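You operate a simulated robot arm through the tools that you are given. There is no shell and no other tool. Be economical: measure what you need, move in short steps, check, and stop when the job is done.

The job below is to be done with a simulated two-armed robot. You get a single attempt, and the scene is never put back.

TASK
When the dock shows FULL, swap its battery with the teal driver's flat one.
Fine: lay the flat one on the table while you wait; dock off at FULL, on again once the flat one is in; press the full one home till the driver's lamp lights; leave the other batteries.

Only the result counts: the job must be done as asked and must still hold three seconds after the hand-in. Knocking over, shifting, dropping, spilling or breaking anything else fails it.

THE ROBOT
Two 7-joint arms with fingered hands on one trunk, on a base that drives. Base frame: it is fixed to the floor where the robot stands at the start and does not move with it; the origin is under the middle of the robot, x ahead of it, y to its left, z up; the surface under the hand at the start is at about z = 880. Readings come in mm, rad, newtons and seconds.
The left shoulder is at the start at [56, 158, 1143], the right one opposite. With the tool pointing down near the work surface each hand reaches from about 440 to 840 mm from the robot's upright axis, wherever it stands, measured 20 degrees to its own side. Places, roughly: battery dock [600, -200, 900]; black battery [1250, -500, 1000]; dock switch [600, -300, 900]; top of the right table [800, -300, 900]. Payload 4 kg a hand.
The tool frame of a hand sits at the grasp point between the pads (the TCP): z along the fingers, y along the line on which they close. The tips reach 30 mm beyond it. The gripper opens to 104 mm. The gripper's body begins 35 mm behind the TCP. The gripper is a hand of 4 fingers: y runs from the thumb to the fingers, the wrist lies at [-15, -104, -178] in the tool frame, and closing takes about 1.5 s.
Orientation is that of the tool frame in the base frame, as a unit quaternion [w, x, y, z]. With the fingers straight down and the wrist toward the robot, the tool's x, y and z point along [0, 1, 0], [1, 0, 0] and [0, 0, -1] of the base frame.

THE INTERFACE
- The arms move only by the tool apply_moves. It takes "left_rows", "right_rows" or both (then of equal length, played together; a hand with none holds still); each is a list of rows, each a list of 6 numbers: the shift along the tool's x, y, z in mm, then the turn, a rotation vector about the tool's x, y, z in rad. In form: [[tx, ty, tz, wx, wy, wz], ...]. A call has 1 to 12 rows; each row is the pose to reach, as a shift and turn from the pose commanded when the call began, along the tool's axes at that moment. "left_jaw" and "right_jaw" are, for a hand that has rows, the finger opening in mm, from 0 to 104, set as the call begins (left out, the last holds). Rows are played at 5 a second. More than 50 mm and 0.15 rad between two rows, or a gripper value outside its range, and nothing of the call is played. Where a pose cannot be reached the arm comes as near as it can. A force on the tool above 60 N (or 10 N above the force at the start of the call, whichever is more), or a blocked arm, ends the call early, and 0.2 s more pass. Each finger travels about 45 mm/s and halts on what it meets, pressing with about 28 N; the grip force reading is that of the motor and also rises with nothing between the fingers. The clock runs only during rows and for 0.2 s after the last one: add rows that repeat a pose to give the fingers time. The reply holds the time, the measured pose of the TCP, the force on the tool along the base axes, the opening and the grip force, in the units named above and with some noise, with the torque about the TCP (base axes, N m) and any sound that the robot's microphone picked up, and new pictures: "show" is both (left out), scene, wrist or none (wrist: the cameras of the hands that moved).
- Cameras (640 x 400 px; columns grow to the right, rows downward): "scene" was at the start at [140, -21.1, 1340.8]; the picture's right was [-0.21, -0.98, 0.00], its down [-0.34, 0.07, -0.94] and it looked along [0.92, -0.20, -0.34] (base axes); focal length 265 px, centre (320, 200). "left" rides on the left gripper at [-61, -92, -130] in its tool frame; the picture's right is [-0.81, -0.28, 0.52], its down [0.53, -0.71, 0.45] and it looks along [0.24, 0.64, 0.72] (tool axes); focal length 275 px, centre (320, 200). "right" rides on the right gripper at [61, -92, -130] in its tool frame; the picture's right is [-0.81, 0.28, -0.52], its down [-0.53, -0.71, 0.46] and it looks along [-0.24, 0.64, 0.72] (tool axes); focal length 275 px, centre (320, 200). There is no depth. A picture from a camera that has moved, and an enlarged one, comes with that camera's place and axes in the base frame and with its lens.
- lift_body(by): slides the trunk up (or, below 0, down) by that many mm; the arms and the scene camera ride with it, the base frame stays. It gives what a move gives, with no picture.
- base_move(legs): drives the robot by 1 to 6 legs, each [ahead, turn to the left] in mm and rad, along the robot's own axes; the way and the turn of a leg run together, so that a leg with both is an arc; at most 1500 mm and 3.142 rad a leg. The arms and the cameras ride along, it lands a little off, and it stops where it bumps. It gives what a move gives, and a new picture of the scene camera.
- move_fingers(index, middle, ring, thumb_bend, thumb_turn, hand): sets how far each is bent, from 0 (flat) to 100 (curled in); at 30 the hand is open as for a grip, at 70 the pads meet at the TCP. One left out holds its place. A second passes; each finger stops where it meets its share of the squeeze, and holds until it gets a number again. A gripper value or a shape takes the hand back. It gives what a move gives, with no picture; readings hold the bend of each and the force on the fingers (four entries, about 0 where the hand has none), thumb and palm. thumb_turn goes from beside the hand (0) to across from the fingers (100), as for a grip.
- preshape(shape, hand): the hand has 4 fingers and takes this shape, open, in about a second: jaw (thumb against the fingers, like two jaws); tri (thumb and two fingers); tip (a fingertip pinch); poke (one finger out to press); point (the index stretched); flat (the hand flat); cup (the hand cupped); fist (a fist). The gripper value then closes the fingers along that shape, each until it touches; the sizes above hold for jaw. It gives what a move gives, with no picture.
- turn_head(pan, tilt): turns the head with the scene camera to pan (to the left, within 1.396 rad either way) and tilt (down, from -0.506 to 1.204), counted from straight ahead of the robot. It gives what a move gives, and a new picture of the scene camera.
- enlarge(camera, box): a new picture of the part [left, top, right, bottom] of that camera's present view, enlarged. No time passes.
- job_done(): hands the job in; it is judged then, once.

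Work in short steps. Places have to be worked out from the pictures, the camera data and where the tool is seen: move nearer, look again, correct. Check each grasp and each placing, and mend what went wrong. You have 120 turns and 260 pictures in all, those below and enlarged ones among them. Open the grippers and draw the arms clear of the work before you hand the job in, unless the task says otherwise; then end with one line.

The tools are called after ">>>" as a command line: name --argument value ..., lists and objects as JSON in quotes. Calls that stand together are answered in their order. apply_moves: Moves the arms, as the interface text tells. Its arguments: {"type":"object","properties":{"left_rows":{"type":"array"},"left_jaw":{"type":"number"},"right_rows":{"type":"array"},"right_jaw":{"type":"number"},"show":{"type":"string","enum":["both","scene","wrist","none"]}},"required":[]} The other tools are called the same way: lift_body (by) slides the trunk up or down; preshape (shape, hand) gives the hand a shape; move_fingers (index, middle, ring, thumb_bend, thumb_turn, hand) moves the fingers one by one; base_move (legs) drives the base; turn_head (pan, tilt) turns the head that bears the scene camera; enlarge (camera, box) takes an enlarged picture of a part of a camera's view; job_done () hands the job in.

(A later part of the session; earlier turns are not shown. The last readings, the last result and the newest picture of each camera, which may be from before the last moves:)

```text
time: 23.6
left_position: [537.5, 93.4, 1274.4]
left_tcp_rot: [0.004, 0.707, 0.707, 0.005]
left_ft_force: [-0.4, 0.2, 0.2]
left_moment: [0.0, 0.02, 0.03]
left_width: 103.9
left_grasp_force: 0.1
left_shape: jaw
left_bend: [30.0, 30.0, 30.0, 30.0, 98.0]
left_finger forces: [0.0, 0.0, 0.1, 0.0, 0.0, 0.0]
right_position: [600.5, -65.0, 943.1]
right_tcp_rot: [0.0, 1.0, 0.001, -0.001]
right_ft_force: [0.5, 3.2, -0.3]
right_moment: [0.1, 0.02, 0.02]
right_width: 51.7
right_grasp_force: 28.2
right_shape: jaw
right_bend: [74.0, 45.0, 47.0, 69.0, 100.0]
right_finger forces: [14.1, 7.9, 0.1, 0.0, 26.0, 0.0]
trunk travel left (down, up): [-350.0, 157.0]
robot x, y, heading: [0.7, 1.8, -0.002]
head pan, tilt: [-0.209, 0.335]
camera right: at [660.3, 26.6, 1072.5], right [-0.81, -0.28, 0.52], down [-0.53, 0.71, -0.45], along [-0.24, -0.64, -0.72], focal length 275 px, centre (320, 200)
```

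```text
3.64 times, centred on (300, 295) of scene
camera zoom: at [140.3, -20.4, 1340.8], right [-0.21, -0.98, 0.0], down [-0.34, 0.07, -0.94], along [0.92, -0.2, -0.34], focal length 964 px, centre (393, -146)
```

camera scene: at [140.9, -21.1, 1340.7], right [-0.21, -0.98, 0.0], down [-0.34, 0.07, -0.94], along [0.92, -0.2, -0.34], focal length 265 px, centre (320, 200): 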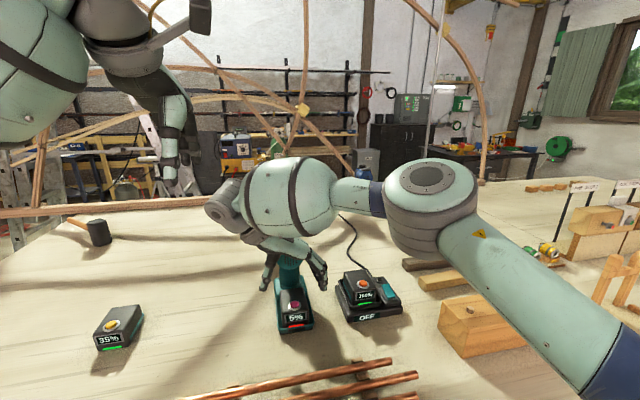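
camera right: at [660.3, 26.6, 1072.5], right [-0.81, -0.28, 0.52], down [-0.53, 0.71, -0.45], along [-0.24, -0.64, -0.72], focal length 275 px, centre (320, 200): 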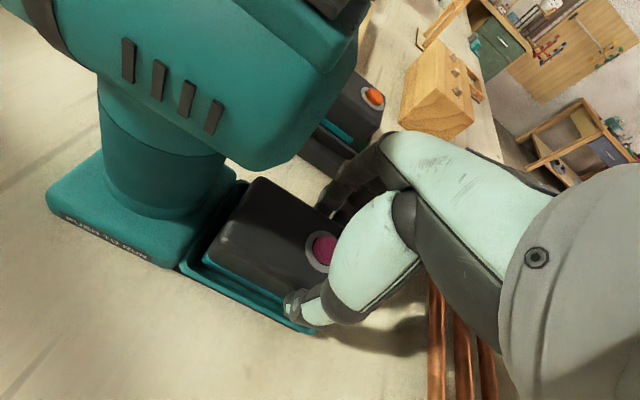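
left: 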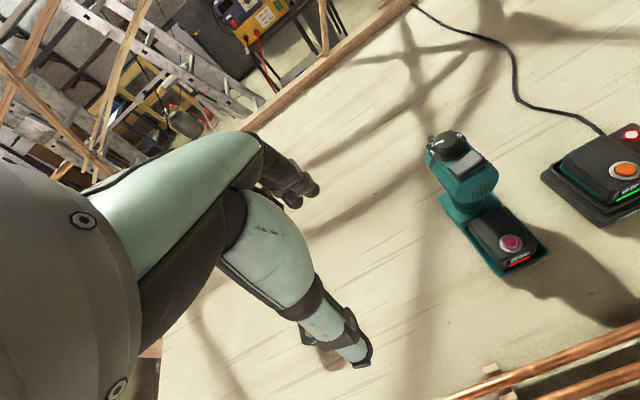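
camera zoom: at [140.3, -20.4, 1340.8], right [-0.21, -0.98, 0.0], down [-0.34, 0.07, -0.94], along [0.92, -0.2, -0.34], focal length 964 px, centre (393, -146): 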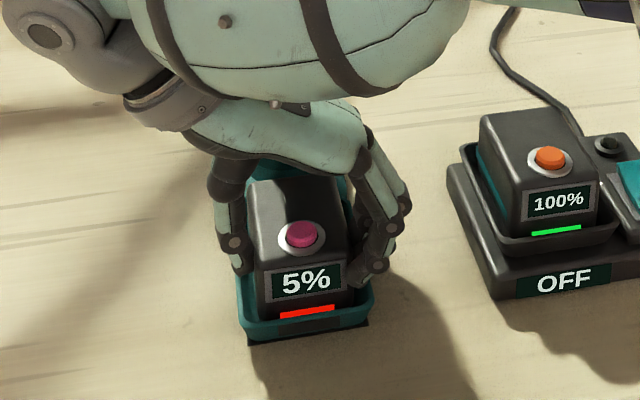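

Grip 28 N at 51.7 mm. I try a small lift to learn how firmly it is held.

>>> apply_moves --right_rows '[[0, 0, -3, 0, 0, 0], [0, 0, -6, 0, 0, 0], [0, 0, -10, 0, 0, 0]]' --show "wrist"

>>> enlarge --camera "scene" --box '[240, 240, 360, 350]'

```text
time: 24.4
left_position: [540.0, 92.3, 1272.6]
left_tcp_rot: [0.004, 0.707, 0.707, 0.005]
left_ft_force: [-0.7, -0.5, 0.2]
left_moment: [-0.02, 0.04, -0.02]
left_width: 103.8
left_grasp_force: 0.0
left_shape: jaw
left_bend: [30.0, 30.0, 30.0, 30.0, 98.0]
left_finger forces: [0.0, 0.0, 0.0, 0.1, 0.0, 0.0]
right_position: [602.3, -65.9, 951.6]
right_tcp_rot: [0.001, 1.0, 0.0, -0.001]
right_ft_force: [3.8, -0.8, -6.8]
right_moment: [-0.05, -0.05, 0.09]
right_width: 51.9
right_grasp_force: 28.2
right_shape: jaw
right_bend: [74.0, 45.0, 47.0, 69.0, 100.0]
right_finger forces: [15.5, 9.6, 0.0, 0.0, 25.2, 0.0]
trunk travel left (down, up): [-350.0, 157.0]
robot x, y, heading: [-1.5, -3.4, -0.002]
head pan, tilt: [-0.209, 0.335]
camera right: at [662.1, 25.3, 1081.3], right [-0.81, -0.28, 0.52], down [-0.53, 0.71, -0.45], along [-0.25, -0.64, -0.72], focal length 275 px, centre (320, 200)
```

right: 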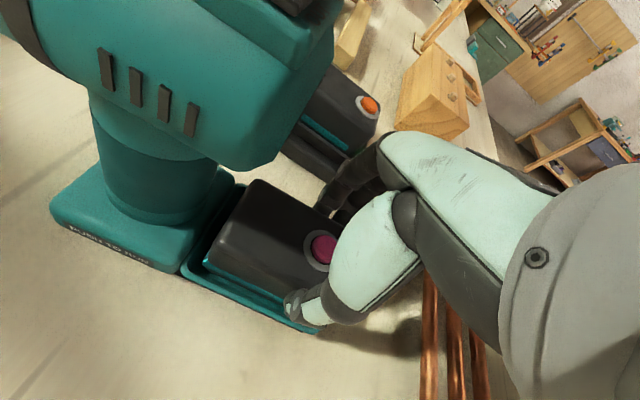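

```text
3.64 times, centred on (300, 295) of scene
camera zoom: at [142.0, -21.1, 1340.6], right [-0.21, -0.98, 0.0], down [-0.34, 0.07, -0.94], along [0.92, -0.2, -0.34], focal length 964 px, centre (393, -146)
```

zoom: 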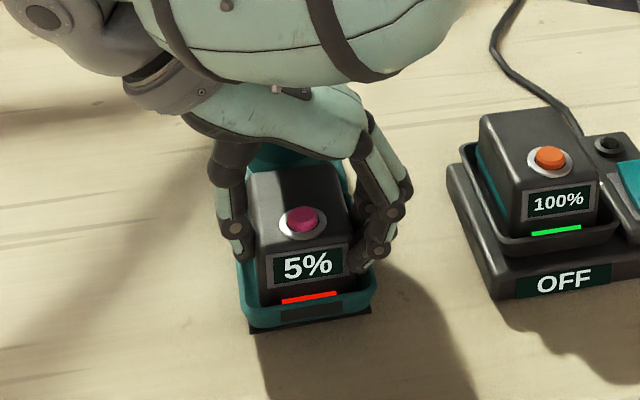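

The tray's front edge came up with the battery, so it is latched; the button on the battery is evidently the release. I lower it back right away.

>>> apply_moves --right_rows '[[0, 0, 3, 0, 0, 0], [0, 0, 6, 0, 0, 0], [0, 0, 9, 0, 0, 0]]' --show "none"

>>> enlarge --camera "scene" --box '[240, 240, 360, 350]'

```text
time: 25.2
left_position: [538.3, 92.6, 1273.7]
left_tcp_rot: [0.004, 0.707, 0.707, 0.005]
left_ft_force: [-0.3, -0.7, 0.4]
left_moment: [-0.02, -0.03, 0.04]
left_width: 103.9
left_grasp_force: 0.0
left_shape: jaw
left_bend: [30.0, 30.0, 30.0, 30.0, 98.0]
left_finger forces: [0.0, 0.1, 0.1, 0.0, 0.0, 0.0]
right_position: [601.3, -64.4, 943.1]
right_tcp_rot: [-0.001, 1.0, 0.001, 0.0]
right_ft_force: [-2.6, 0.6, -5.4]
right_moment: [-0.04, 0.02, 0.03]
right_width: 51.8
right_grasp_force: 27.8
right_shape: jaw
right_bend: [74.0, 45.0, 47.0, 69.0, 100.0]
right_finger forces: [15.6, 9.2, 0.0, 0.0, 25.9, 0.0]
trunk travel left (down, up): [-350.0, 157.0]
robot x, y, heading: [0.7, -2.5, -0.004]
head pan, tilt: [-0.209, 0.335]
```

```text
3.64 times, centred on (300, 295) of scene
camera zoom: at [140.2, -20.9, 1340.8], right [-0.21, -0.98, 0.0], down [-0.34, 0.07, -0.94], along [0.92, -0.2, -0.34], focal length 964 px, centre (393, -146)
```

zoom: 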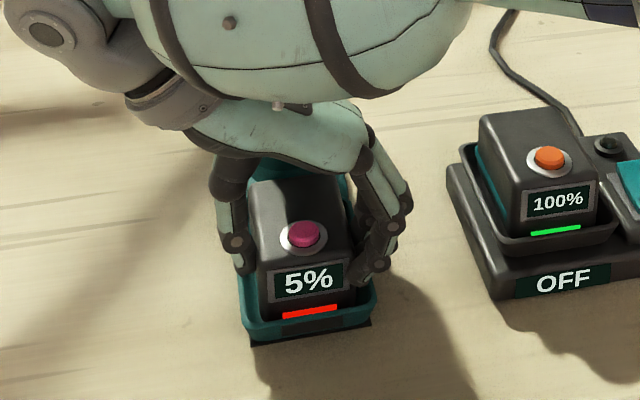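

I let go and look at what the fingers were touching; the index read an odd bend (74), maybe hooking the tray.

>>> apply_moves --right_rows '[[0, 0, 2, 0, 0, 0], [0, 0, 2, 0, 0, 0], [0, 0, 2, 0, 0, 0], [0, 0, 2, 0, 0, 0], [0, 0, 2, 0, 0, 0], [0, 0, 2, 0, 0, 0]]' --right_jaw 104 --show "none"

>>> apply_moves --right_rows '[[0, 0, -30, 0, 0, 0], [0, 0, -60, 0, 0, 0], [0, 0, -90, 0, 0, 0], [-40, 0, -110, 0, 0, 0], [-80, 0, -110, 0, 0, 0]]'

>>> enlarge --camera "right" --box '[0, 120, 300, 340]'

>>> enlarge --camera "scene" --box '[240, 260, 360, 350]'

```text
time: 26.6
left_position: [537.1, 92.6, 1274.5]
left_tcp_rot: [0.004, 0.707, 0.707, 0.005]
left_ft_force: [-0.5, 0.3, -0.3]
left_moment: [-0.02, 0.01, -0.02]
left_width: 103.8
left_grasp_force: 0.1
left_shape: jaw
left_bend: [30.0, 30.0, 30.0, 30.0, 98.0]
left_finger forces: [0.0, 0.0, 0.0, 0.1, 0.0, 0.0]
right_position: [601.7, -66.9, 941.3]
right_tcp_rot: [0.0, 1.0, 0.0, -0.001]
right_ft_force: [-0.9, -0.5, 0.4]
right_moment: [0.01, -0.02, 0.01]
right_width: 103.2
right_grasp_force: 0.0
right_shape: jaw
right_bend: [30.0, 30.0, 30.0, 30.0, 98.0]
right_finger forces: [0.0, 0.1, 0.0, 0.1, 0.0, 0.0]
trunk travel left (down, up): [-350.0, 157.0]
robot x, y, heading: [-1.3, 0.4, -0.004]
head pan, tilt: [-0.209, 0.335]
```

```text
time: 27.8
left_position: [537.1, 92.5, 1274.9]
left_tcp_rot: [0.004, 0.707, 0.707, 0.006]
left_ft_force: [-0.6, 0.1, -0.2]
left_moment: [-0.02, 0.01, -0.02]
left_width: 103.8
left_grasp_force: 0.0
left_shape: jaw
left_bend: [30.0, 30.0, 30.0, 30.0, 98.0]
left_finger forces: [0.0, 0.1, 0.1, 0.0, 0.0, 0.0]
right_position: [519.1, -65.2, 1052.4]
right_tcp_rot: [0.0, 1.0, 0.0, -0.001]
right_ft_force: [-0.5, -0.2, -0.5]
right_moment: [-0.01, -0.02, 0.01]
right_width: 103.6
right_grasp_force: 0.1
right_shape: jaw
right_bend: [30.0, 30.0, 30.0, 30.0, 98.0]
right_finger forces: [0.0, 0.0, 0.0, 0.1, 0.1, 0.1]
trunk travel left (down, up): [-350.0, 157.0]
robot x, y, heading: [-0.4, -2.8, 0.006]
head pan, tilt: [-0.209, 0.335]
camera scene: at [139.1, -20.9, 1340.9], right [-0.21, -0.98, 0.0], down [-0.33, 0.07, -0.94], along [0.92, -0.2, -0.34], focal length 265 px, centre (320, 200)
camera right: at [578.9, 24.5, 1181.6], right [-0.81, -0.28, 0.52], down [-0.53, 0.71, -0.45], along [-0.24, -0.64, -0.72], focal length 275 px, centre (320, 200)
```

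scene: 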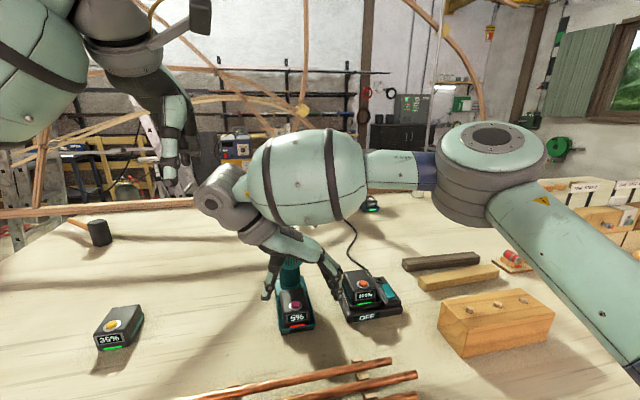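
right: 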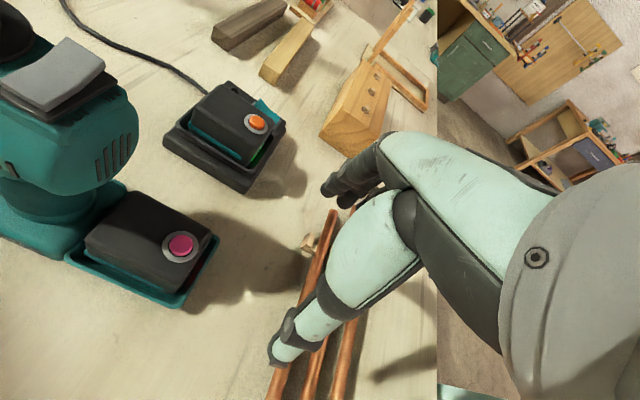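

```text
1.82 times, centred on (150, 230) of right
camera zoom: at [578.9, 24.5, 1181.6], right [-0.81, -0.28, 0.52], down [-0.53, 0.71, -0.45], along [-0.24, -0.64, -0.72], focal length 500 px, centre (629, 146)
```

zoom: 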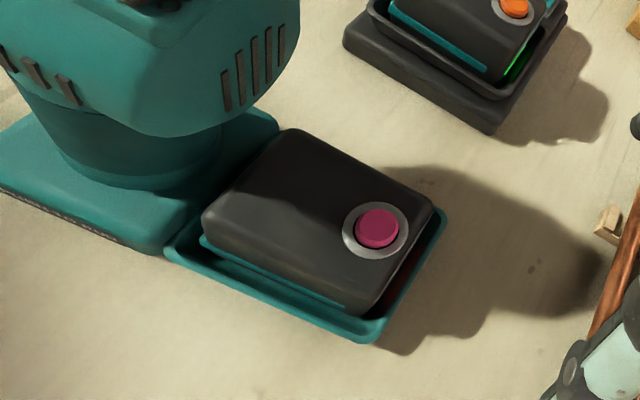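

```text
4.44 times, centred on (300, 305) of scene
camera zoom: at [139.1, -20.9, 1340.9], right [-0.21, -0.98, 0.0], down [-0.33, 0.07, -0.94], along [0.92, -0.2, -0.34], focal length 1178 px, centre (409, -267)
```

zoom: 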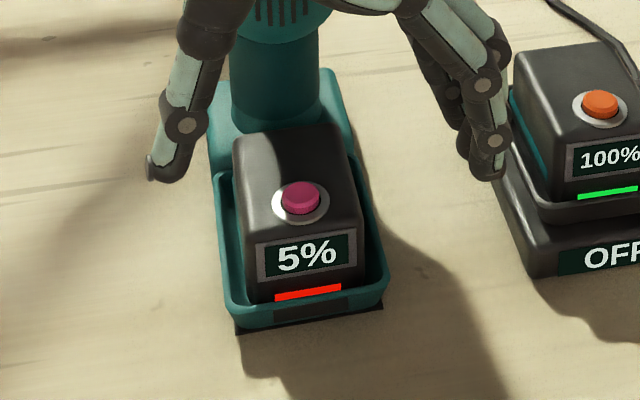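

The magenta button with its ring is a real release button. I test pressing it with the index to see whether the latch stays released.

>>> preshape --shape "poke" --hand "right"

>>> move_fingers --hand "right" --middle 100

>>> apply_moves --right_rows '[[34, 0, 10, 0, 0, 0], [68, 0, 40, 0, 0, 0], [68, 0, 67, 0, 0, 0]]'

>>> enlarge --camera "scene" --box '[240, 240, 360, 350]'

>>> enlarge --camera "right" --box '[180, 140, 380, 340]'

```text
time: 28.7
left_position: [538.5, 92.6, 1274.2]
left_tcp_rot: [0.003, 0.707, 0.707, 0.005]
left_ft_force: [0.4, 1.1, 0.3]
left_moment: [-0.03, 0.0, 0.0]
left_width: 103.9
left_grasp_force: 0.1
left_shape: jaw
left_bend: [30.0, 30.0, 30.0, 30.0, 98.0]
left_finger forces: [0.0, 0.0, 0.0, 0.0, 0.0, 0.0]
right_position: [520.6, -66.8, 1050.4]
right_tcp_rot: [0.0, 1.0, 0.0, -0.001]
right_ft_force: [0.8, -1.1, 0.0]
right_moment: [-0.01, -0.03, -0.01]
right_width: 0.0
right_grasp_force: 0.0
right_shape: poke
right_bend: [70.0, 70.0, 99.0, 100.0, 100.0]
right_finger forces: [0.0, 0.1, 0.0, 0.1, 0.0, 0.0]
trunk travel left (down, up): [-350.0, 157.0]
robot x, y, heading: [-0.5, 2.2, 0.001]
head pan, tilt: [-0.209, 0.335]
```

```text
time: 29.7
left_position: [538.1, 92.0, 1273.1]
left_tcp_rot: [0.003, 0.706, 0.708, 0.005]
left_ft_force: [-0.5, 0.7, 0.0]
left_moment: [-0.01, 0.0, 0.03]
left_width: 104.0
left_grasp_force: 0.0
left_shape: jaw
left_bend: [30.0, 30.0, 30.0, 30.0, 98.0]
left_finger forces: [0.1, 0.0, 0.0, 0.1, 0.1, 0.0]
right_position: [519.9, -66.5, 1050.1]
right_tcp_rot: [-0.001, 1.0, 0.0, 0.0]
right_ft_force: [0.0, 1.0, -1.0]
right_moment: [-0.01, 0.01, 0.01]
right_width: 30.0
right_grasp_force: 0.1
right_shape: fingers
right_bend: [70.0, 100.0, 99.0, 100.0, 100.0]
right_finger forces: [0.0, 0.0, 0.1, 0.1, 0.0, 0.0]
trunk travel left (down, up): [-350.0, 157.0]
robot x, y, heading: [-4.1, 3.2, 0.0]
head pan, tilt: [-0.209, 0.335]
```

```text
time: 30.5
left_position: [537.0, 91.0, 1273.2]
left_tcp_rot: [0.004, 0.707, 0.707, 0.005]
left_ft_force: [-0.1, 0.3, -0.4]
left_moment: [0.01, 0.04, 0.01]
left_width: 104.1
left_grasp_force: 0.1
left_shape: jaw
left_bend: [30.0, 30.0, 30.0, 30.0, 98.0]
left_finger forces: [0.1, 0.1, 0.0, 0.1, 0.1, 0.0]
right_position: [588.7, -64.5, 981.8]
right_tcp_rot: [-0.001, 1.0, 0.001, 0.0]
right_ft_force: [-0.8, 0.0, 0.0]
right_moment: [0.0, 0.0, 0.02]
right_width: 30.1
right_grasp_force: 0.0
right_shape: fingers
right_bend: [70.0, 100.0, 99.0, 100.0, 100.0]
right_finger forces: [0.0, 0.1, 0.0, 0.1, 0.1, 0.0]
trunk travel left (down, up): [-350.0, 157.0]
robot x, y, heading: [3.6, -0.7, 0.0]
head pan, tilt: [-0.209, 0.335]
camera scene: at [139.7, -21.4, 1340.9], right [-0.21, -0.98, 0.0], down [-0.33, 0.07, -0.94], along [0.92, -0.2, -0.34], focal length 265 px, centre (320, 200)
camera right: at [647.8, 25.6, 1112.4], right [-0.81, -0.28, 0.52], down [-0.53, 0.71, -0.45], along [-0.24, -0.64, -0.72], focal length 275 px, centre (320, 200)
```

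scene: 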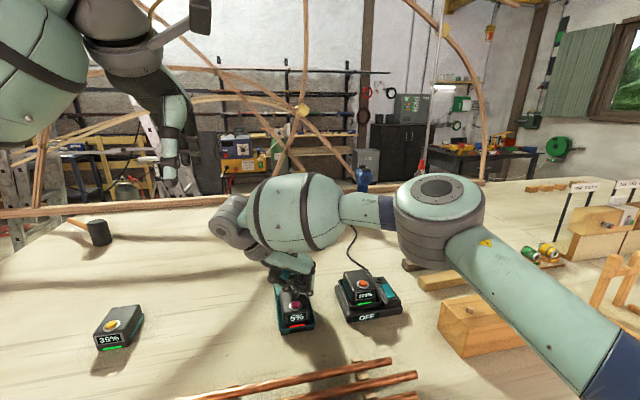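
right: 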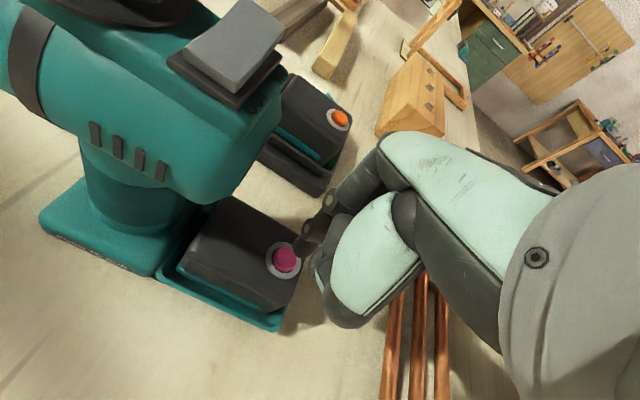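

```text
3.64 times, centred on (300, 295) of scene
camera zoom: at [139.7, -21.4, 1340.9], right [-0.21, -0.98, 0.0], down [-0.33, 0.07, -0.94], along [0.92, -0.2, -0.34], focal length 964 px, centre (393, -146)
```

zoom: 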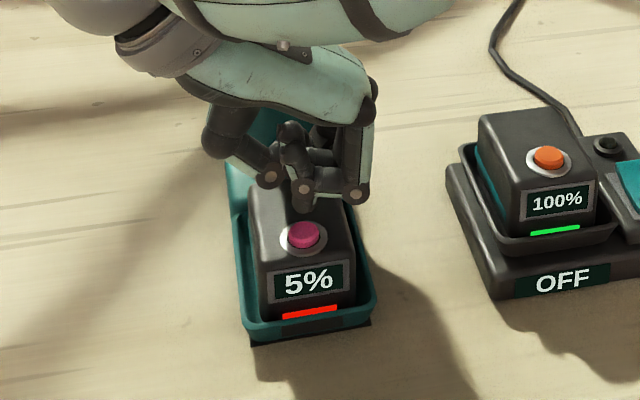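

```text
2.00 times, centred on (280, 240) of right
camera zoom: at [647.8, 25.6, 1112.4], right [-0.81, -0.28, 0.52], down [-0.53, 0.71, -0.45], along [-0.24, -0.64, -0.72], focal length 551 px, centre (400, 120)
```

zoom: 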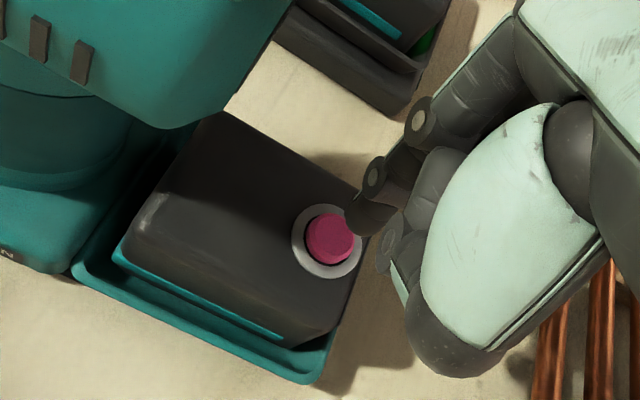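

Tip near [595, -67, 962], button near [599, -66, 939]. I press it.

>>> apply_moves --right_rows '[[3, -1, 12, 0, 0, 0], [3, -1, 20, 0, 0, 0], [3, -1, 24, 0, 0, 0], [3, -1, 27, 0, 0, 0]]' --show "none"

>>> enlarge --camera "scene" --box '[240, 240, 360, 350]'

```text
time: 31.5
left_position: [535.5, 91.1, 1275.6]
left_tcp_rot: [0.005, 0.707, 0.707, 0.006]
left_ft_force: [0.0, -0.7, 0.7]
left_moment: [-0.03, -0.02, 0.01]
left_width: 103.9
left_grasp_force: 0.0
left_shape: jaw
left_bend: [30.0, 30.0, 30.0, 30.0, 98.0]
left_finger forces: [0.0, 0.0, 0.0, 0.0, 0.0, 0.1]
right_position: [592.6, -67.7, 961.3]
right_tcp_rot: [0.0, 1.0, -0.003, 0.006]
right_ft_force: [8.7, -5.1, 31.7]
right_moment: [-0.16, -0.42, -0.04]
right_width: 28.5
right_grasp_force: 16.3
right_shape: fingers
right_bend: [70.0, 100.0, 99.0, 100.0, 100.0]
right_finger forces: [32.1, 0.1, 0.0, 0.1, 0.0, 0.0]
trunk travel left (down, up): [-350.0, 157.0]
robot x, y, heading: [-1.7, -0.2, -0.004]
head pan, tilt: [-0.209, 0.335]
heard: click
```

```text
3.64 times, centred on (300, 295) of scene
camera zoom: at [137.2, -21.5, 1341.4], right [-0.21, -0.98, 0.0], down [-0.33, 0.07, -0.94], along [0.92, -0.2, -0.34], focal length 964 px, centre (393, -146)
```

zoom: 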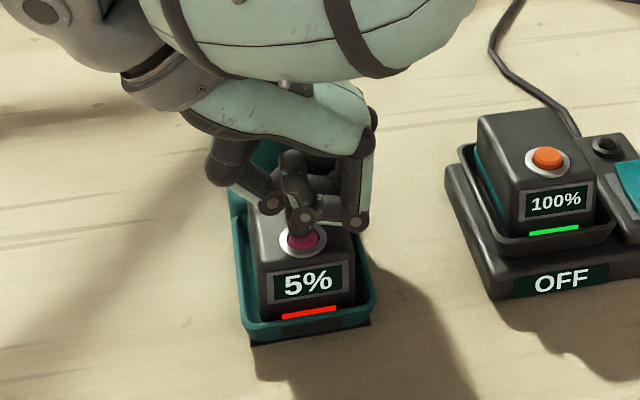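

A click was heard with 32 N on the button. I lift off and see whether the battery popped free.

>>> apply_moves --right_rows '[[0, 0, -20, 0, 0, 0], [0, 0, -45, 0, 0, 0], [-30, 0, -70, 0, 0, 0]]' --show "none"

>>> enlarge --camera "scene" --box '[240, 240, 360, 350]'

>>> enlarge --camera "right" --box '[80, 140, 340, 340]'

```text
time: 32.3
left_position: [537.5, 91.7, 1275.2]
left_tcp_rot: [0.006, 0.707, 0.707, 0.006]
left_ft_force: [-0.1, 0.6, -0.1]
left_moment: [0.02, -0.03, -0.02]
left_width: 104.1
left_grasp_force: 0.0
left_shape: jaw
left_bend: [30.0, 30.0, 30.0, 30.0, 98.0]
left_finger forces: [0.0, 0.0, 0.0, 0.0, 0.1, 0.0]
right_position: [559.2, -66.4, 1025.6]
right_tcp_rot: [0.0, 1.0, 0.001, -0.002]
right_ft_force: [-0.1, 0.3, -0.4]
right_moment: [0.0, -0.03, -0.02]
right_width: 30.0
right_grasp_force: 0.0
right_shape: fingers
right_bend: [70.0, 100.0, 99.0, 100.0, 100.0]
right_finger forces: [0.1, 0.0, 0.1, 0.0, 0.1, 0.0]
trunk travel left (down, up): [-350.0, 157.0]
robot x, y, heading: [1.4, -1.7, 0.002]
head pan, tilt: [-0.209, 0.335]
```

```text
3.64 times, centred on (300, 295) of scene
camera zoom: at [138.5, -21.4, 1341.0], right [-0.21, -0.98, 0.0], down [-0.33, 0.07, -0.94], along [0.92, -0.2, -0.34], focal length 964 px, centre (393, -146)
```

zoom: 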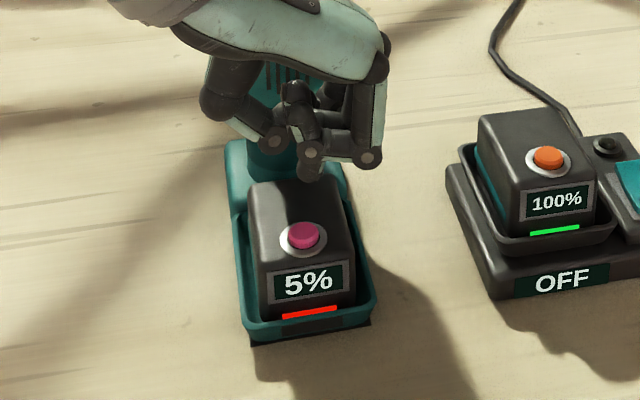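

```text
2.00 times, centred on (210, 240) of right
camera zoom: at [619.2, 24.6, 1156.5], right [-0.81, -0.28, 0.52], down [-0.53, 0.71, -0.45], along [-0.24, -0.64, -0.72], focal length 551 px, centre (540, 120)
```

zoom: 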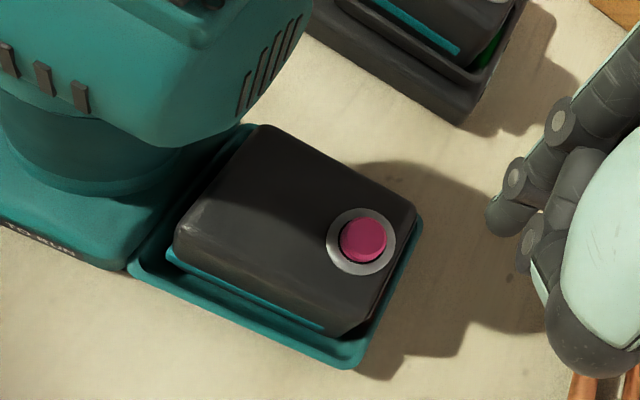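

The button now looks brighter, perhaps unlatched. I go back to the jaw and try a gentle lift with a slightly higher grip.

>>> preshape --shape "jaw" --hand "right"

>>> apply_moves --right_rows '[[20, 0, 10, 0, 0, 0], [42, 0, 35, 0, 0, 0], [42, 0, 60, 0, 0, 0], [42, 0, 80, 0, 0, 0]]' --show "none"

>>> apply_moves --right_rows '[[0, 0, 0, 0, 0, 0], [0, 0, 0, 0, 0, 0], [0, 0, 0, 0, 0, 0], [0, 0, 0, 0, 0, 0], [0, 0, 0, 0, 0, 0], [0, 0, 0, 0, 0, 0], [0, 0, 0, 0, 0, 0]]' --right_jaw 30 --show "none"

>>> enlarge --camera "scene" --box '[240, 240, 360, 350]'

```text
time: 33.2
left_position: [538.5, 92.1, 1273.0]
left_tcp_rot: [0.004, 0.707, 0.707, 0.005]
left_ft_force: [-0.1, -0.2, 0.0]
left_moment: [-0.02, 0.05, 0.01]
left_width: 104.1
left_grasp_force: 0.0
left_shape: jaw
left_bend: [30.0, 30.0, 30.0, 30.0, 98.0]
left_finger forces: [0.0, 0.0, 0.0, 0.0, 0.0, 0.0]
right_position: [562.0, -67.0, 1026.0]
right_tcp_rot: [0.0, 1.0, 0.0, -0.001]
right_ft_force: [-0.3, 1.2, 0.4]
right_moment: [-0.05, 0.02, 0.01]
right_width: 104.0
right_grasp_force: 0.1
right_shape: jaw
right_bend: [30.0, 30.0, 30.0, 30.0, 98.0]
right_finger forces: [0.0, 0.0, 0.1, 0.0, 0.0, 0.0]
trunk travel left (down, up): [-350.0, 157.0]
robot x, y, heading: [-2.9, 0.0, -0.001]
head pan, tilt: [-0.209, 0.335]
```

```text
time: 34.2
left_position: [538.5, 92.1, 1273.6]
left_tcp_rot: [0.004, 0.707, 0.707, 0.005]
left_ft_force: [0.0, -0.3, 0.5]
left_moment: [-0.01, 0.0, 0.01]
left_width: 104.3
left_grasp_force: 0.0
left_shape: jaw
left_bend: [30.0, 30.0, 30.0, 30.0, 98.0]
left_finger forces: [0.0, 0.0, 0.1, 0.0, 0.1, 0.0]
right_position: [605.2, -65.1, 946.3]
right_tcp_rot: [0.0, 1.0, 0.0, -0.001]
right_ft_force: [0.3, -1.0, -0.5]
right_moment: [0.0, -0.01, -0.01]
right_width: 104.0
right_grasp_force: 0.0
right_shape: jaw
right_bend: [30.0, 30.0, 30.0, 30.0, 98.0]
right_finger forces: [0.1, 0.1, 0.0, 0.1, 0.0, 0.1]
trunk travel left (down, up): [-350.0, 157.0]
robot x, y, heading: [2.4, -0.1, 0.007]
head pan, tilt: [-0.209, 0.335]
```

```text
time: 35.8
left_position: [538.4, 91.9, 1274.0]
left_tcp_rot: [0.003, 0.707, 0.707, 0.005]
left_ft_force: [-0.1, -0.6, 0.3]
left_moment: [-0.03, 0.06, 0.01]
left_width: 103.9
left_grasp_force: 0.1
left_shape: jaw
left_bend: [30.0, 30.0, 30.0, 30.0, 98.0]
left_finger forces: [0.0, 0.0, 0.1, 0.0, 0.0, 0.0]
right_position: [605.3, -64.7, 946.1]
right_tcp_rot: [0.0, 1.0, 0.0, -0.001]
right_ft_force: [0.2, 0.7, -0.5]
right_moment: [-0.04, 0.01, -0.02]
right_width: 52.4
right_grasp_force: 27.8
right_shape: jaw
right_bend: [74.0, 44.0, 47.0, 70.0, 100.0]
right_finger forces: [15.2, 8.2, 2.1, 0.1, 25.0, 0.0]
trunk travel left (down, up): [-350.0, 157.0]
robot x, y, heading: [0.2, 0.8, -0.003]
head pan, tilt: [-0.209, 0.335]
```

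```text
3.64 times, centred on (300, 295) of scene
camera zoom: at [140.3, -21.0, 1340.8], right [-0.21, -0.98, 0.0], down [-0.34, 0.07, -0.94], along [0.92, -0.2, -0.34], focal length 964 px, centre (393, -146)
```

zoom: 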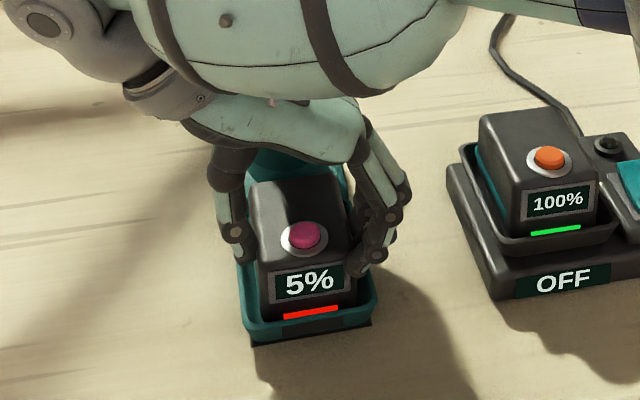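

Even grip (fingers 25 N vs thumb 25 N). Gentle lift test.

>>> apply_moves --right_rows '[[0, 0, -3, 0, 0, 0], [0, 0, -6, 0, 0, 0], [0, 0, -9, 0, 0, 0]]' --show "none"

>>> enlarge --camera "scene" --box '[240, 240, 360, 350]'

>>> enlarge --camera "right" --box '[40, 140, 360, 360]'

```text
time: 36.6
left_position: [538.4, 91.7, 1274.3]
left_tcp_rot: [0.003, 0.707, 0.707, 0.005]
left_ft_force: [0.1, -0.3, -0.6]
left_moment: [-0.01, -0.02, -0.01]
left_width: 103.9
left_grasp_force: 0.1
left_shape: jaw
left_bend: [30.0, 30.0, 30.0, 30.0, 98.0]
left_finger forces: [0.0, 0.0, 0.1, 0.0, 0.0, 0.0]
right_position: [604.5, -65.1, 956.1]
right_tcp_rot: [0.0, 1.0, 0.001, -0.001]
right_ft_force: [0.2, -0.8, -3.1]
right_moment: [-0.01, 0.06, -0.01]
right_width: 52.5
right_grasp_force: 28.1
right_shape: jaw
right_bend: [74.0, 44.0, 47.0, 70.0, 100.0]
right_finger forces: [15.5, 8.6, 1.7, 0.1, 24.9, 0.0]
trunk travel left (down, up): [-350.0, 157.0]
robot x, y, heading: [2.7, -0.8, -0.001]
head pan, tilt: [-0.209, 0.335]
```

```text
3.64 times, centred on (300, 295) of scene
camera zoom: at [140.6, -21.1, 1340.8], right [-0.21, -0.98, 0.0], down [-0.34, 0.07, -0.94], along [0.92, -0.2, -0.34], focal length 964 px, centre (393, -146)
```

zoom: 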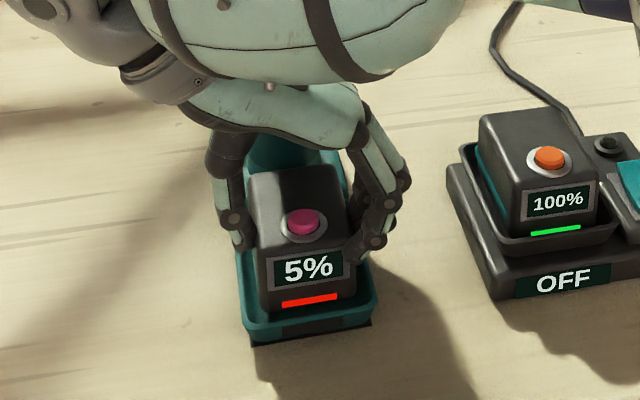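

```text
1.82 times, centred on (200, 250) of right
camera zoom: at [664.3, 26.7, 1085.9], right [-0.81, -0.28, 0.52], down [-0.53, 0.71, -0.45], along [-0.24, -0.64, -0.72], focal length 500 px, centre (538, 109)
```

zoom: 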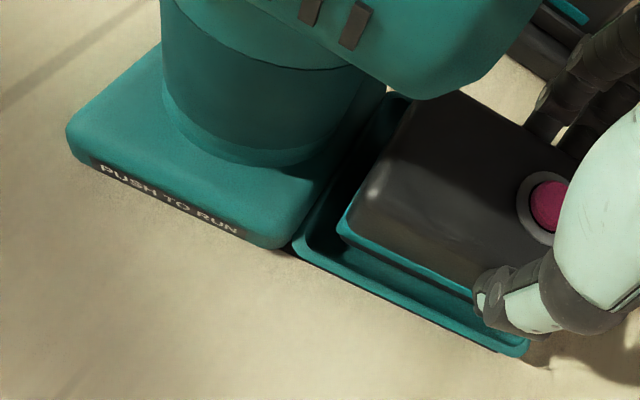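

It is free: the battery rises alone, the driver stays put. I lift further, pulling forward out from under the head.

>>> apply_moves --right_rows '[[0, 0, -10, 0, 0, 0], [-2, 0, -20, 0, 0, 0], [-8, 0, -28, 0, 0, 0], [-30, 0, -38, 0, 0, 0], [-50, 0, -55, 0, 0, 0], [-50, 0, -85, 0, 0, 0]]'

>>> enlarge --camera "scene" --box '[220, 220, 380, 350]'

```text
time: 38.0
left_position: [538.0, 91.3, 1274.1]
left_tcp_rot: [0.004, 0.707, 0.707, 0.006]
left_ft_force: [-0.2, 0.9, 0.7]
left_moment: [-0.01, -0.01, -0.01]
left_width: 103.8
left_grasp_force: 0.0
left_shape: jaw
left_bend: [30.0, 30.0, 30.0, 30.0, 98.0]
left_finger forces: [0.0, 0.0, 0.0, 0.0, 0.1, 0.1]
right_position: [552.6, -65.4, 1041.4]
right_tcp_rot: [0.0, 1.0, 0.0, -0.001]
right_ft_force: [-0.7, 0.4, -3.6]
right_moment: [-0.01, 0.04, -0.01]
right_width: 51.9
right_grasp_force: 28.3
right_shape: jaw
right_bend: [74.0, 44.0, 47.0, 70.0, 100.0]
right_finger forces: [15.5, 8.6, 1.7, 0.0, 25.1, 0.0]
trunk travel left (down, up): [-350.0, 157.0]
robot x, y, heading: [-2.0, 6.2, -0.005]
head pan, tilt: [-0.209, 0.335]
camera scene: at [139.8, -20.6, 1340.9], right [-0.21, -0.98, 0.0], down [-0.33, 0.07, -0.94], along [0.92, -0.2, -0.34], focal length 265 px, centre (320, 200)
camera right: at [612.0, 25.7, 1171.4], right [-0.81, -0.28, 0.52], down [-0.53, 0.71, -0.45], along [-0.24, -0.64, -0.72], focal length 275 px, centre (320, 200)
```

scene: 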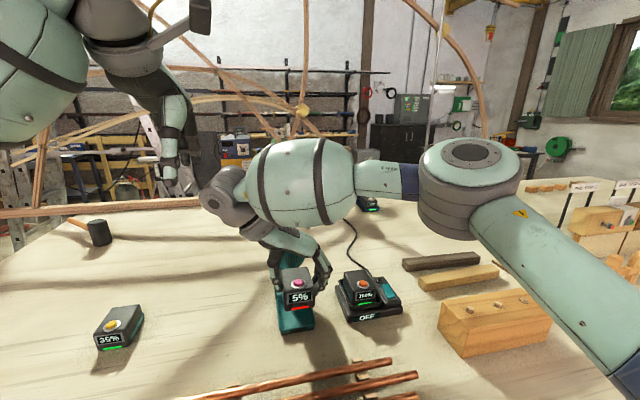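
right: 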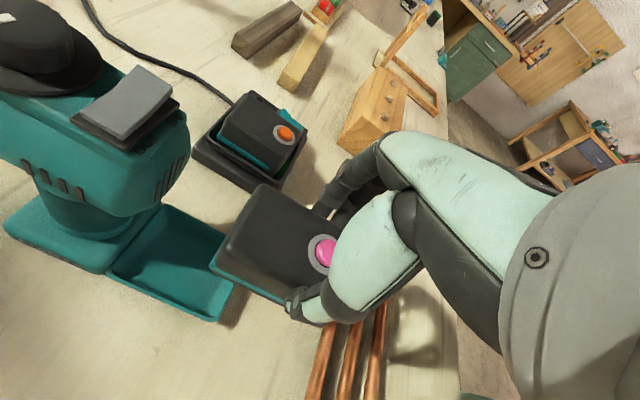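

```text
3.08 times, centred on (300, 285) of scene
camera zoom: at [139.8, -20.6, 1340.9], right [-0.21, -0.98, 0.0], down [-0.33, 0.07, -0.94], along [0.92, -0.2, -0.34], focal length 816 px, centre (382, -62)
```

zoom: 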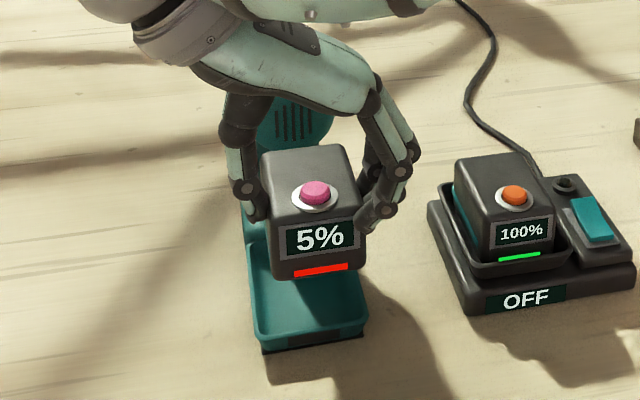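

The flat battery is out. I carry it left to the free table area at y≈60 and lower it partway.

>>> apply_moves --right_rows '[[10, -40, 0, 0, 0, 0], [20, -80, 0, 0, 0, 0], [22, -125, 0, 0, 0, 0], [22, -125, 40, 0, 0, 0], [22, -125, 70, 0, 0, 0]]'

```text
time: 39.2
left_position: [540.0, 91.0, 1274.0]
left_tcp_rot: [0.004, 0.707, 0.707, 0.005]
left_ft_force: [-0.3, 0.2, 0.2]
left_moment: [0.03, -0.04, 0.0]
left_width: 104.0
left_grasp_force: 0.1
left_shape: jaw
left_bend: [30.0, 30.0, 30.0, 30.0, 98.0]
left_finger forces: [0.1, 0.0, 0.1, 0.0, 0.0, 0.0]
right_position: [579.5, 63.2, 970.9]
right_tcp_rot: [-0.001, 1.0, 0.001, 0.0]
right_ft_force: [0.0, 0.2, -3.6]
right_moment: [0.01, 0.11, 0.02]
right_width: 52.0
right_grasp_force: 27.3
right_shape: jaw
right_bend: [74.0, 44.0, 47.0, 70.0, 100.0]
right_finger forces: [15.7, 8.9, 1.5, 0.0, 25.2, 0.1]
right hand out of reach, approached as far as the arm can: row 3
trunk travel left (down, up): [-350.0, 157.0]
robot x, y, heading: [1.8, -0.4, 0.0]
head pan, tilt: [-0.209, 0.335]
camera scene: at [141.5, -20.8, 1340.7], right [-0.21, -0.98, 0.0], down [-0.34, 0.07, -0.94], along [0.92, -0.2, -0.34], focal length 265 px, centre (320, 200)
camera right: at [638.3, 154.3, 1101.7], right [-0.81, -0.28, 0.52], down [-0.53, 0.71, -0.45], along [-0.24, -0.65, -0.72], focal length 275 px, centre (320, 200)
```

scene: 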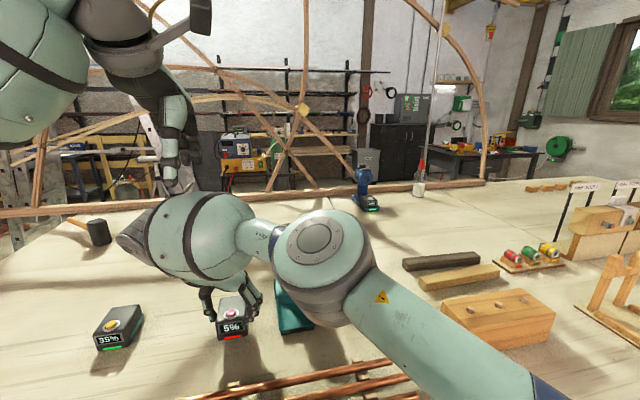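
right: 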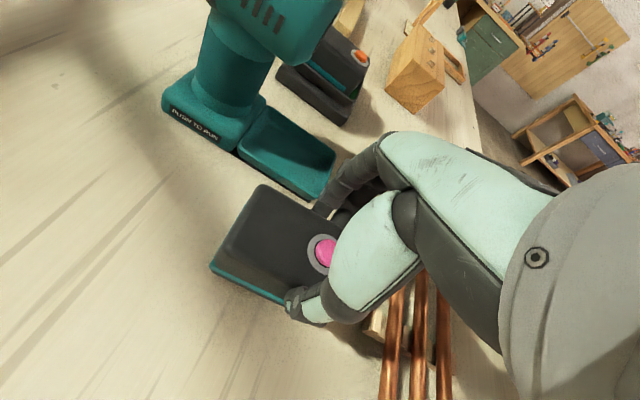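

Lowering toward the table in small steps.

>>> apply_moves --right_rows '[[0, 0, 12, 0, 0, 0], [0, 0, 22, 0, 0, 0], [0, 0, 28, 0, 0, 0], [0, 0, 31, 0, 0, 0]]' --show "none"

>>> enlarge --camera "scene" --box '[170, 250, 330, 370]'

```text
time: 40.2
left_position: [537.9, 92.0, 1273.1]
left_tcp_rot: [0.004, 0.707, 0.707, 0.004]
left_ft_force: [-0.7, 0.3, 0.0]
left_moment: [0.02, 0.02, -0.02]
left_width: 104.1
left_grasp_force: 0.0
left_shape: jaw
left_bend: [30.0, 30.0, 30.0, 30.0, 98.0]
left_finger forces: [0.0, 0.0, 0.0, 0.1, 0.0, 0.0]
right_position: [577.7, 62.1, 940.6]
right_tcp_rot: [-0.001, 1.0, 0.0, 0.0]
right_ft_force: [-0.5, 0.1, 0.5]
right_moment: [-0.01, -0.02, -0.03]
right_width: 51.8
right_grasp_force: 28.4
right_shape: jaw
right_bend: [74.0, 44.0, 47.0, 70.0, 100.0]
right_finger forces: [16.1, 9.2, 1.9, 0.1, 25.2, 0.0]
trunk travel left (down, up): [-350.0, 157.0]
robot x, y, heading: [2.0, -0.6, -0.001]
head pan, tilt: [-0.209, 0.335]
```

```text
3.33 times, centred on (250, 310) of scene
camera zoom: at [139.9, -21.1, 1340.9], right [-0.21, -0.98, 0.0], down [-0.34, 0.07, -0.94], along [0.92, -0.2, -0.34], focal length 884 px, centre (553, -167)
```

zoom: 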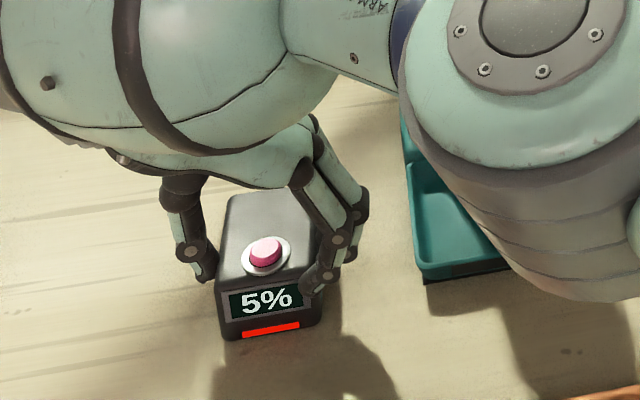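

Weight is gone from the reading, so the battery rests on the table at TCP z≈941. I open and rise.

>>> apply_moves --right_rows '[[0, 0, 0, 0, 0, 0], [0, 0, 0, 0, 0, 0], [0, 0, 0, 0, 0, 0], [0, 0, 0, 0, 0, 0], [0, 0, 0, 0, 0, 0], [0, 0, 0, 0, 0, 0], [0, 0, -30, 0, 0, 0], [0, 0, -65, 0, 0, 0], [0, 0, -100, 0, 0, 0]]' --right_jaw 104 --show "wrist"

>>> enlarge --camera "scene" --box '[170, 250, 330, 370]'

```text
time: 42.2
left_position: [536.7, 92.8, 1278.1]
left_tcp_rot: [0.007, 0.708, 0.706, 0.007]
left_ft_force: [-7.6, 4.5, 37.1]
left_moment: [0.35, 2.89, -0.32]
left_width: 104.0
left_grasp_force: 0.0
left_shape: jaw
left_bend: [30.0, 30.0, 30.0, 0.0, 100.0]
left_finger forces: [0.0, 0.0, 0.0, 0.0, 0.1, 0.0]
right_position: [576.2, 59.1, 1038.7]
right_tcp_rot: [0.001, 1.0, 0.0, -0.002]
right_ft_force: [-0.6, 0.6, -0.4]
right_moment: [0.01, -0.01, 0.02]
right_width: 103.7
right_grasp_force: 0.0
right_shape: jaw
right_bend: [30.0, 30.0, 30.0, 30.0, 98.0]
right_finger forces: [0.0, 0.0, 0.0, 0.0, 0.0, 0.1]
trunk travel left (down, up): [-350.0, 157.0]
robot x, y, heading: [1.3, 3.9, 0.001]
head pan, tilt: [-0.209, 0.335]
camera right: at [635.9, 150.8, 1168.4], right [-0.81, -0.28, 0.52], down [-0.53, 0.71, -0.45], along [-0.24, -0.65, -0.72], focal length 275 px, centre (320, 200)
```

right: 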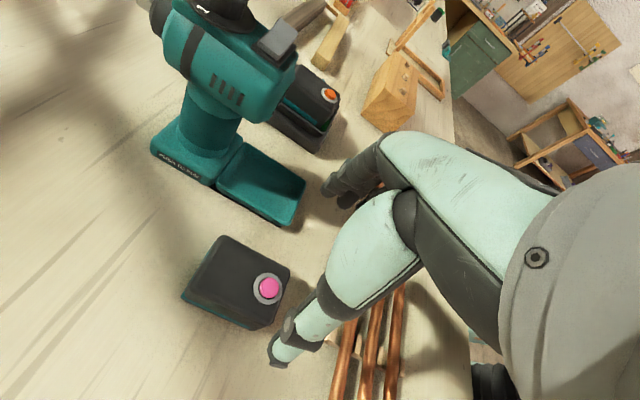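

```text
3.33 times, centred on (250, 310) of scene
camera zoom: at [139.2, -21.1, 1341.0], right [-0.21, -0.98, 0.0], down [-0.33, 0.07, -0.94], along [0.92, -0.2, -0.34], focal length 884 px, centre (553, -167)
```

zoom: 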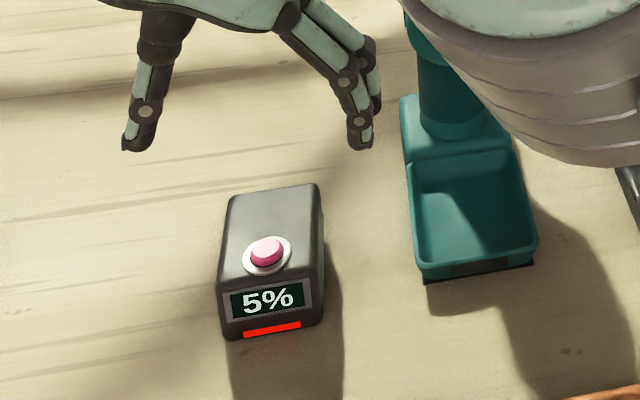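

The flat battery stands fine, but my right forearm touched the left hand while rising. I lower the right hand 40 mm first, then move it away to the right, and afterwards move the left arm off.

>>> apply_moves --right_rows '[[0, 0, 20, 0, 0, 0], [0, 0, 40, 0, 0, 0], [-15, 30, 40, 0, 0, 0], [-25, 70, 40, 0, 0, 0], [-30, 110, 35, 0, 0, 0], [-30, 150, 10, 0, 0, 0]]'

>>> apply_moves --left_rows '[[40, 0, 0, 0, 0, 0], [80, 0, 0, 0, 0, 0], [120, 0, 0, 0, 0, 0], [160, 0, 0, 0, 0, 0]]' --show "none"

```text
time: 43.6
left_position: [538.0, 90.1, 1274.6]
left_tcp_rot: [0.004, 0.707, 0.708, 0.006]
left_ft_force: [0.1, -0.6, 0.5]
left_moment: [0.03, 0.01, -0.01]
left_width: 104.2
left_grasp_force: 0.0
left_shape: jaw
left_bend: [30.0, 30.0, 30.0, 30.0, 97.0]
left_finger forces: [0.0, 0.0, 0.1, 0.0, 0.0, 0.1]
right_position: [546.3, -92.3, 1028.1]
right_tcp_rot: [0.0, 1.0, 0.001, -0.001]
right_ft_force: [0.2, 0.0, -0.1]
right_moment: [0.05, -0.03, 0.01]
right_width: 103.6
right_grasp_force: 0.0
right_shape: jaw
right_bend: [30.0, 30.0, 30.0, 30.0, 98.0]
right_finger forces: [0.1, 0.0, 0.0, 0.0, 0.0, 0.0]
trunk travel left (down, up): [-350.0, 157.0]
robot x, y, heading: [-2.0, 1.9, -0.001]
head pan, tilt: [-0.209, 0.335]
camera scene: at [139.3, -23.2, 1340.9], right [-0.21, -0.98, 0.0], down [-0.33, 0.07, -0.94], along [0.92, -0.2, -0.34], focal length 265 px, centre (320, 200)
camera right: at [606.1, -1.4, 1159.5], right [-0.81, -0.28, 0.52], down [-0.53, 0.71, -0.45], along [-0.24, -0.64, -0.73], focal length 275 px, centre (320, 200)
```

scene: 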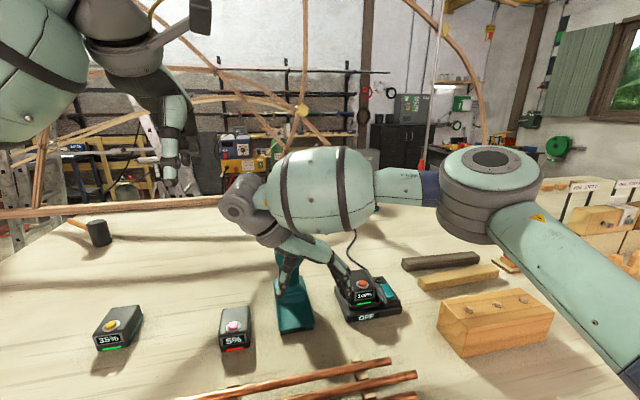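
right: 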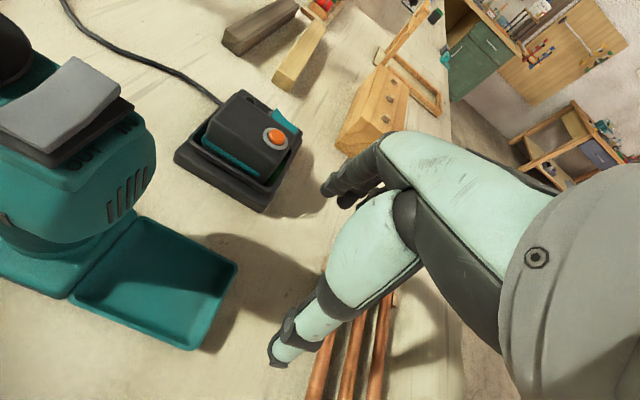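

```text
time: 44.6
left_position: [536.5, 255.2, 1272.0]
left_tcp_rot: [0.004, 0.707, 0.707, 0.004]
left_ft_force: [0.0, 0.1, 0.1]
left_moment: [-0.01, 0.0, -0.01]
left_width: 104.0
left_grasp_force: 0.0
left_shape: jaw
left_bend: [30.0, 30.0, 30.0, 30.0, 97.0]
left_finger forces: [0.0, 0.0, 0.0, 0.0, 0.1, 0.1]
right_position: [546.5, -88.6, 1029.2]
right_tcp_rot: [0.0, 1.0, 0.0, -0.001]
right_ft_force: [-0.1, -0.6, 0.1]
right_moment: [0.02, 0.0, 0.02]
right_width: 103.4
right_grasp_force: 0.0
right_shape: jaw
right_bend: [30.0, 30.0, 30.0, 30.0, 98.0]
right_finger forces: [0.0, 0.0, 0.1, 0.0, 0.1, 0.0]
trunk travel left (down, up): [-350.0, 157.0]
robot x, y, heading: [1.0, 1.1, -0.001]
head pan, tilt: [-0.209, 0.335]
```

Both arms clear. I measure the empty tray and the dock battery from here.

>>> enlarge --camera "right" --box '[40, 60, 320, 360]'

>>> enlarge --camera "scene" --box '[260, 240, 420, 350]'

```text
1.33 times, centred on (180, 210) of right
camera zoom: at [606.6, 2.3, 1159.3], right [-0.81, -0.28, 0.52], down [-0.53, 0.71, -0.46], along [-0.24, -0.65, -0.72], focal length 367 px, centre (507, 187)
```

zoom: 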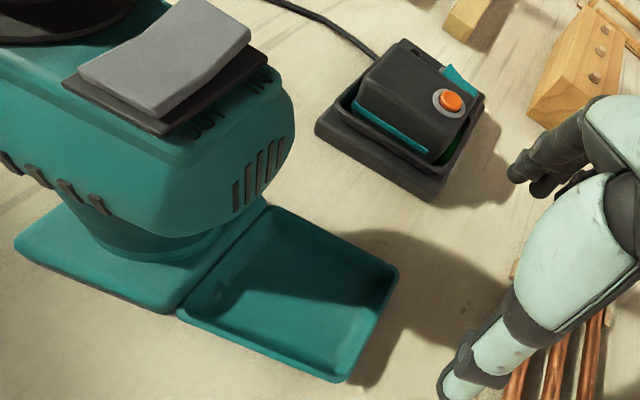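

```text
3.64 times, centred on (340, 295) of scene
camera zoom: at [139.7, -19.3, 1340.9], right [-0.21, -0.98, 0.0], down [-0.33, 0.07, -0.94], along [0.92, -0.2, -0.34], focal length 964 px, centre (247, -146)
```

zoom: 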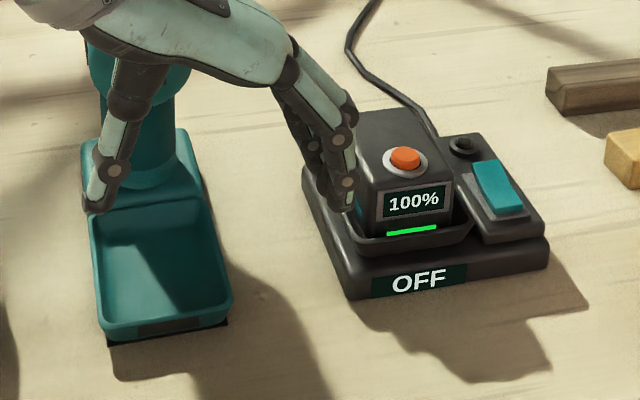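

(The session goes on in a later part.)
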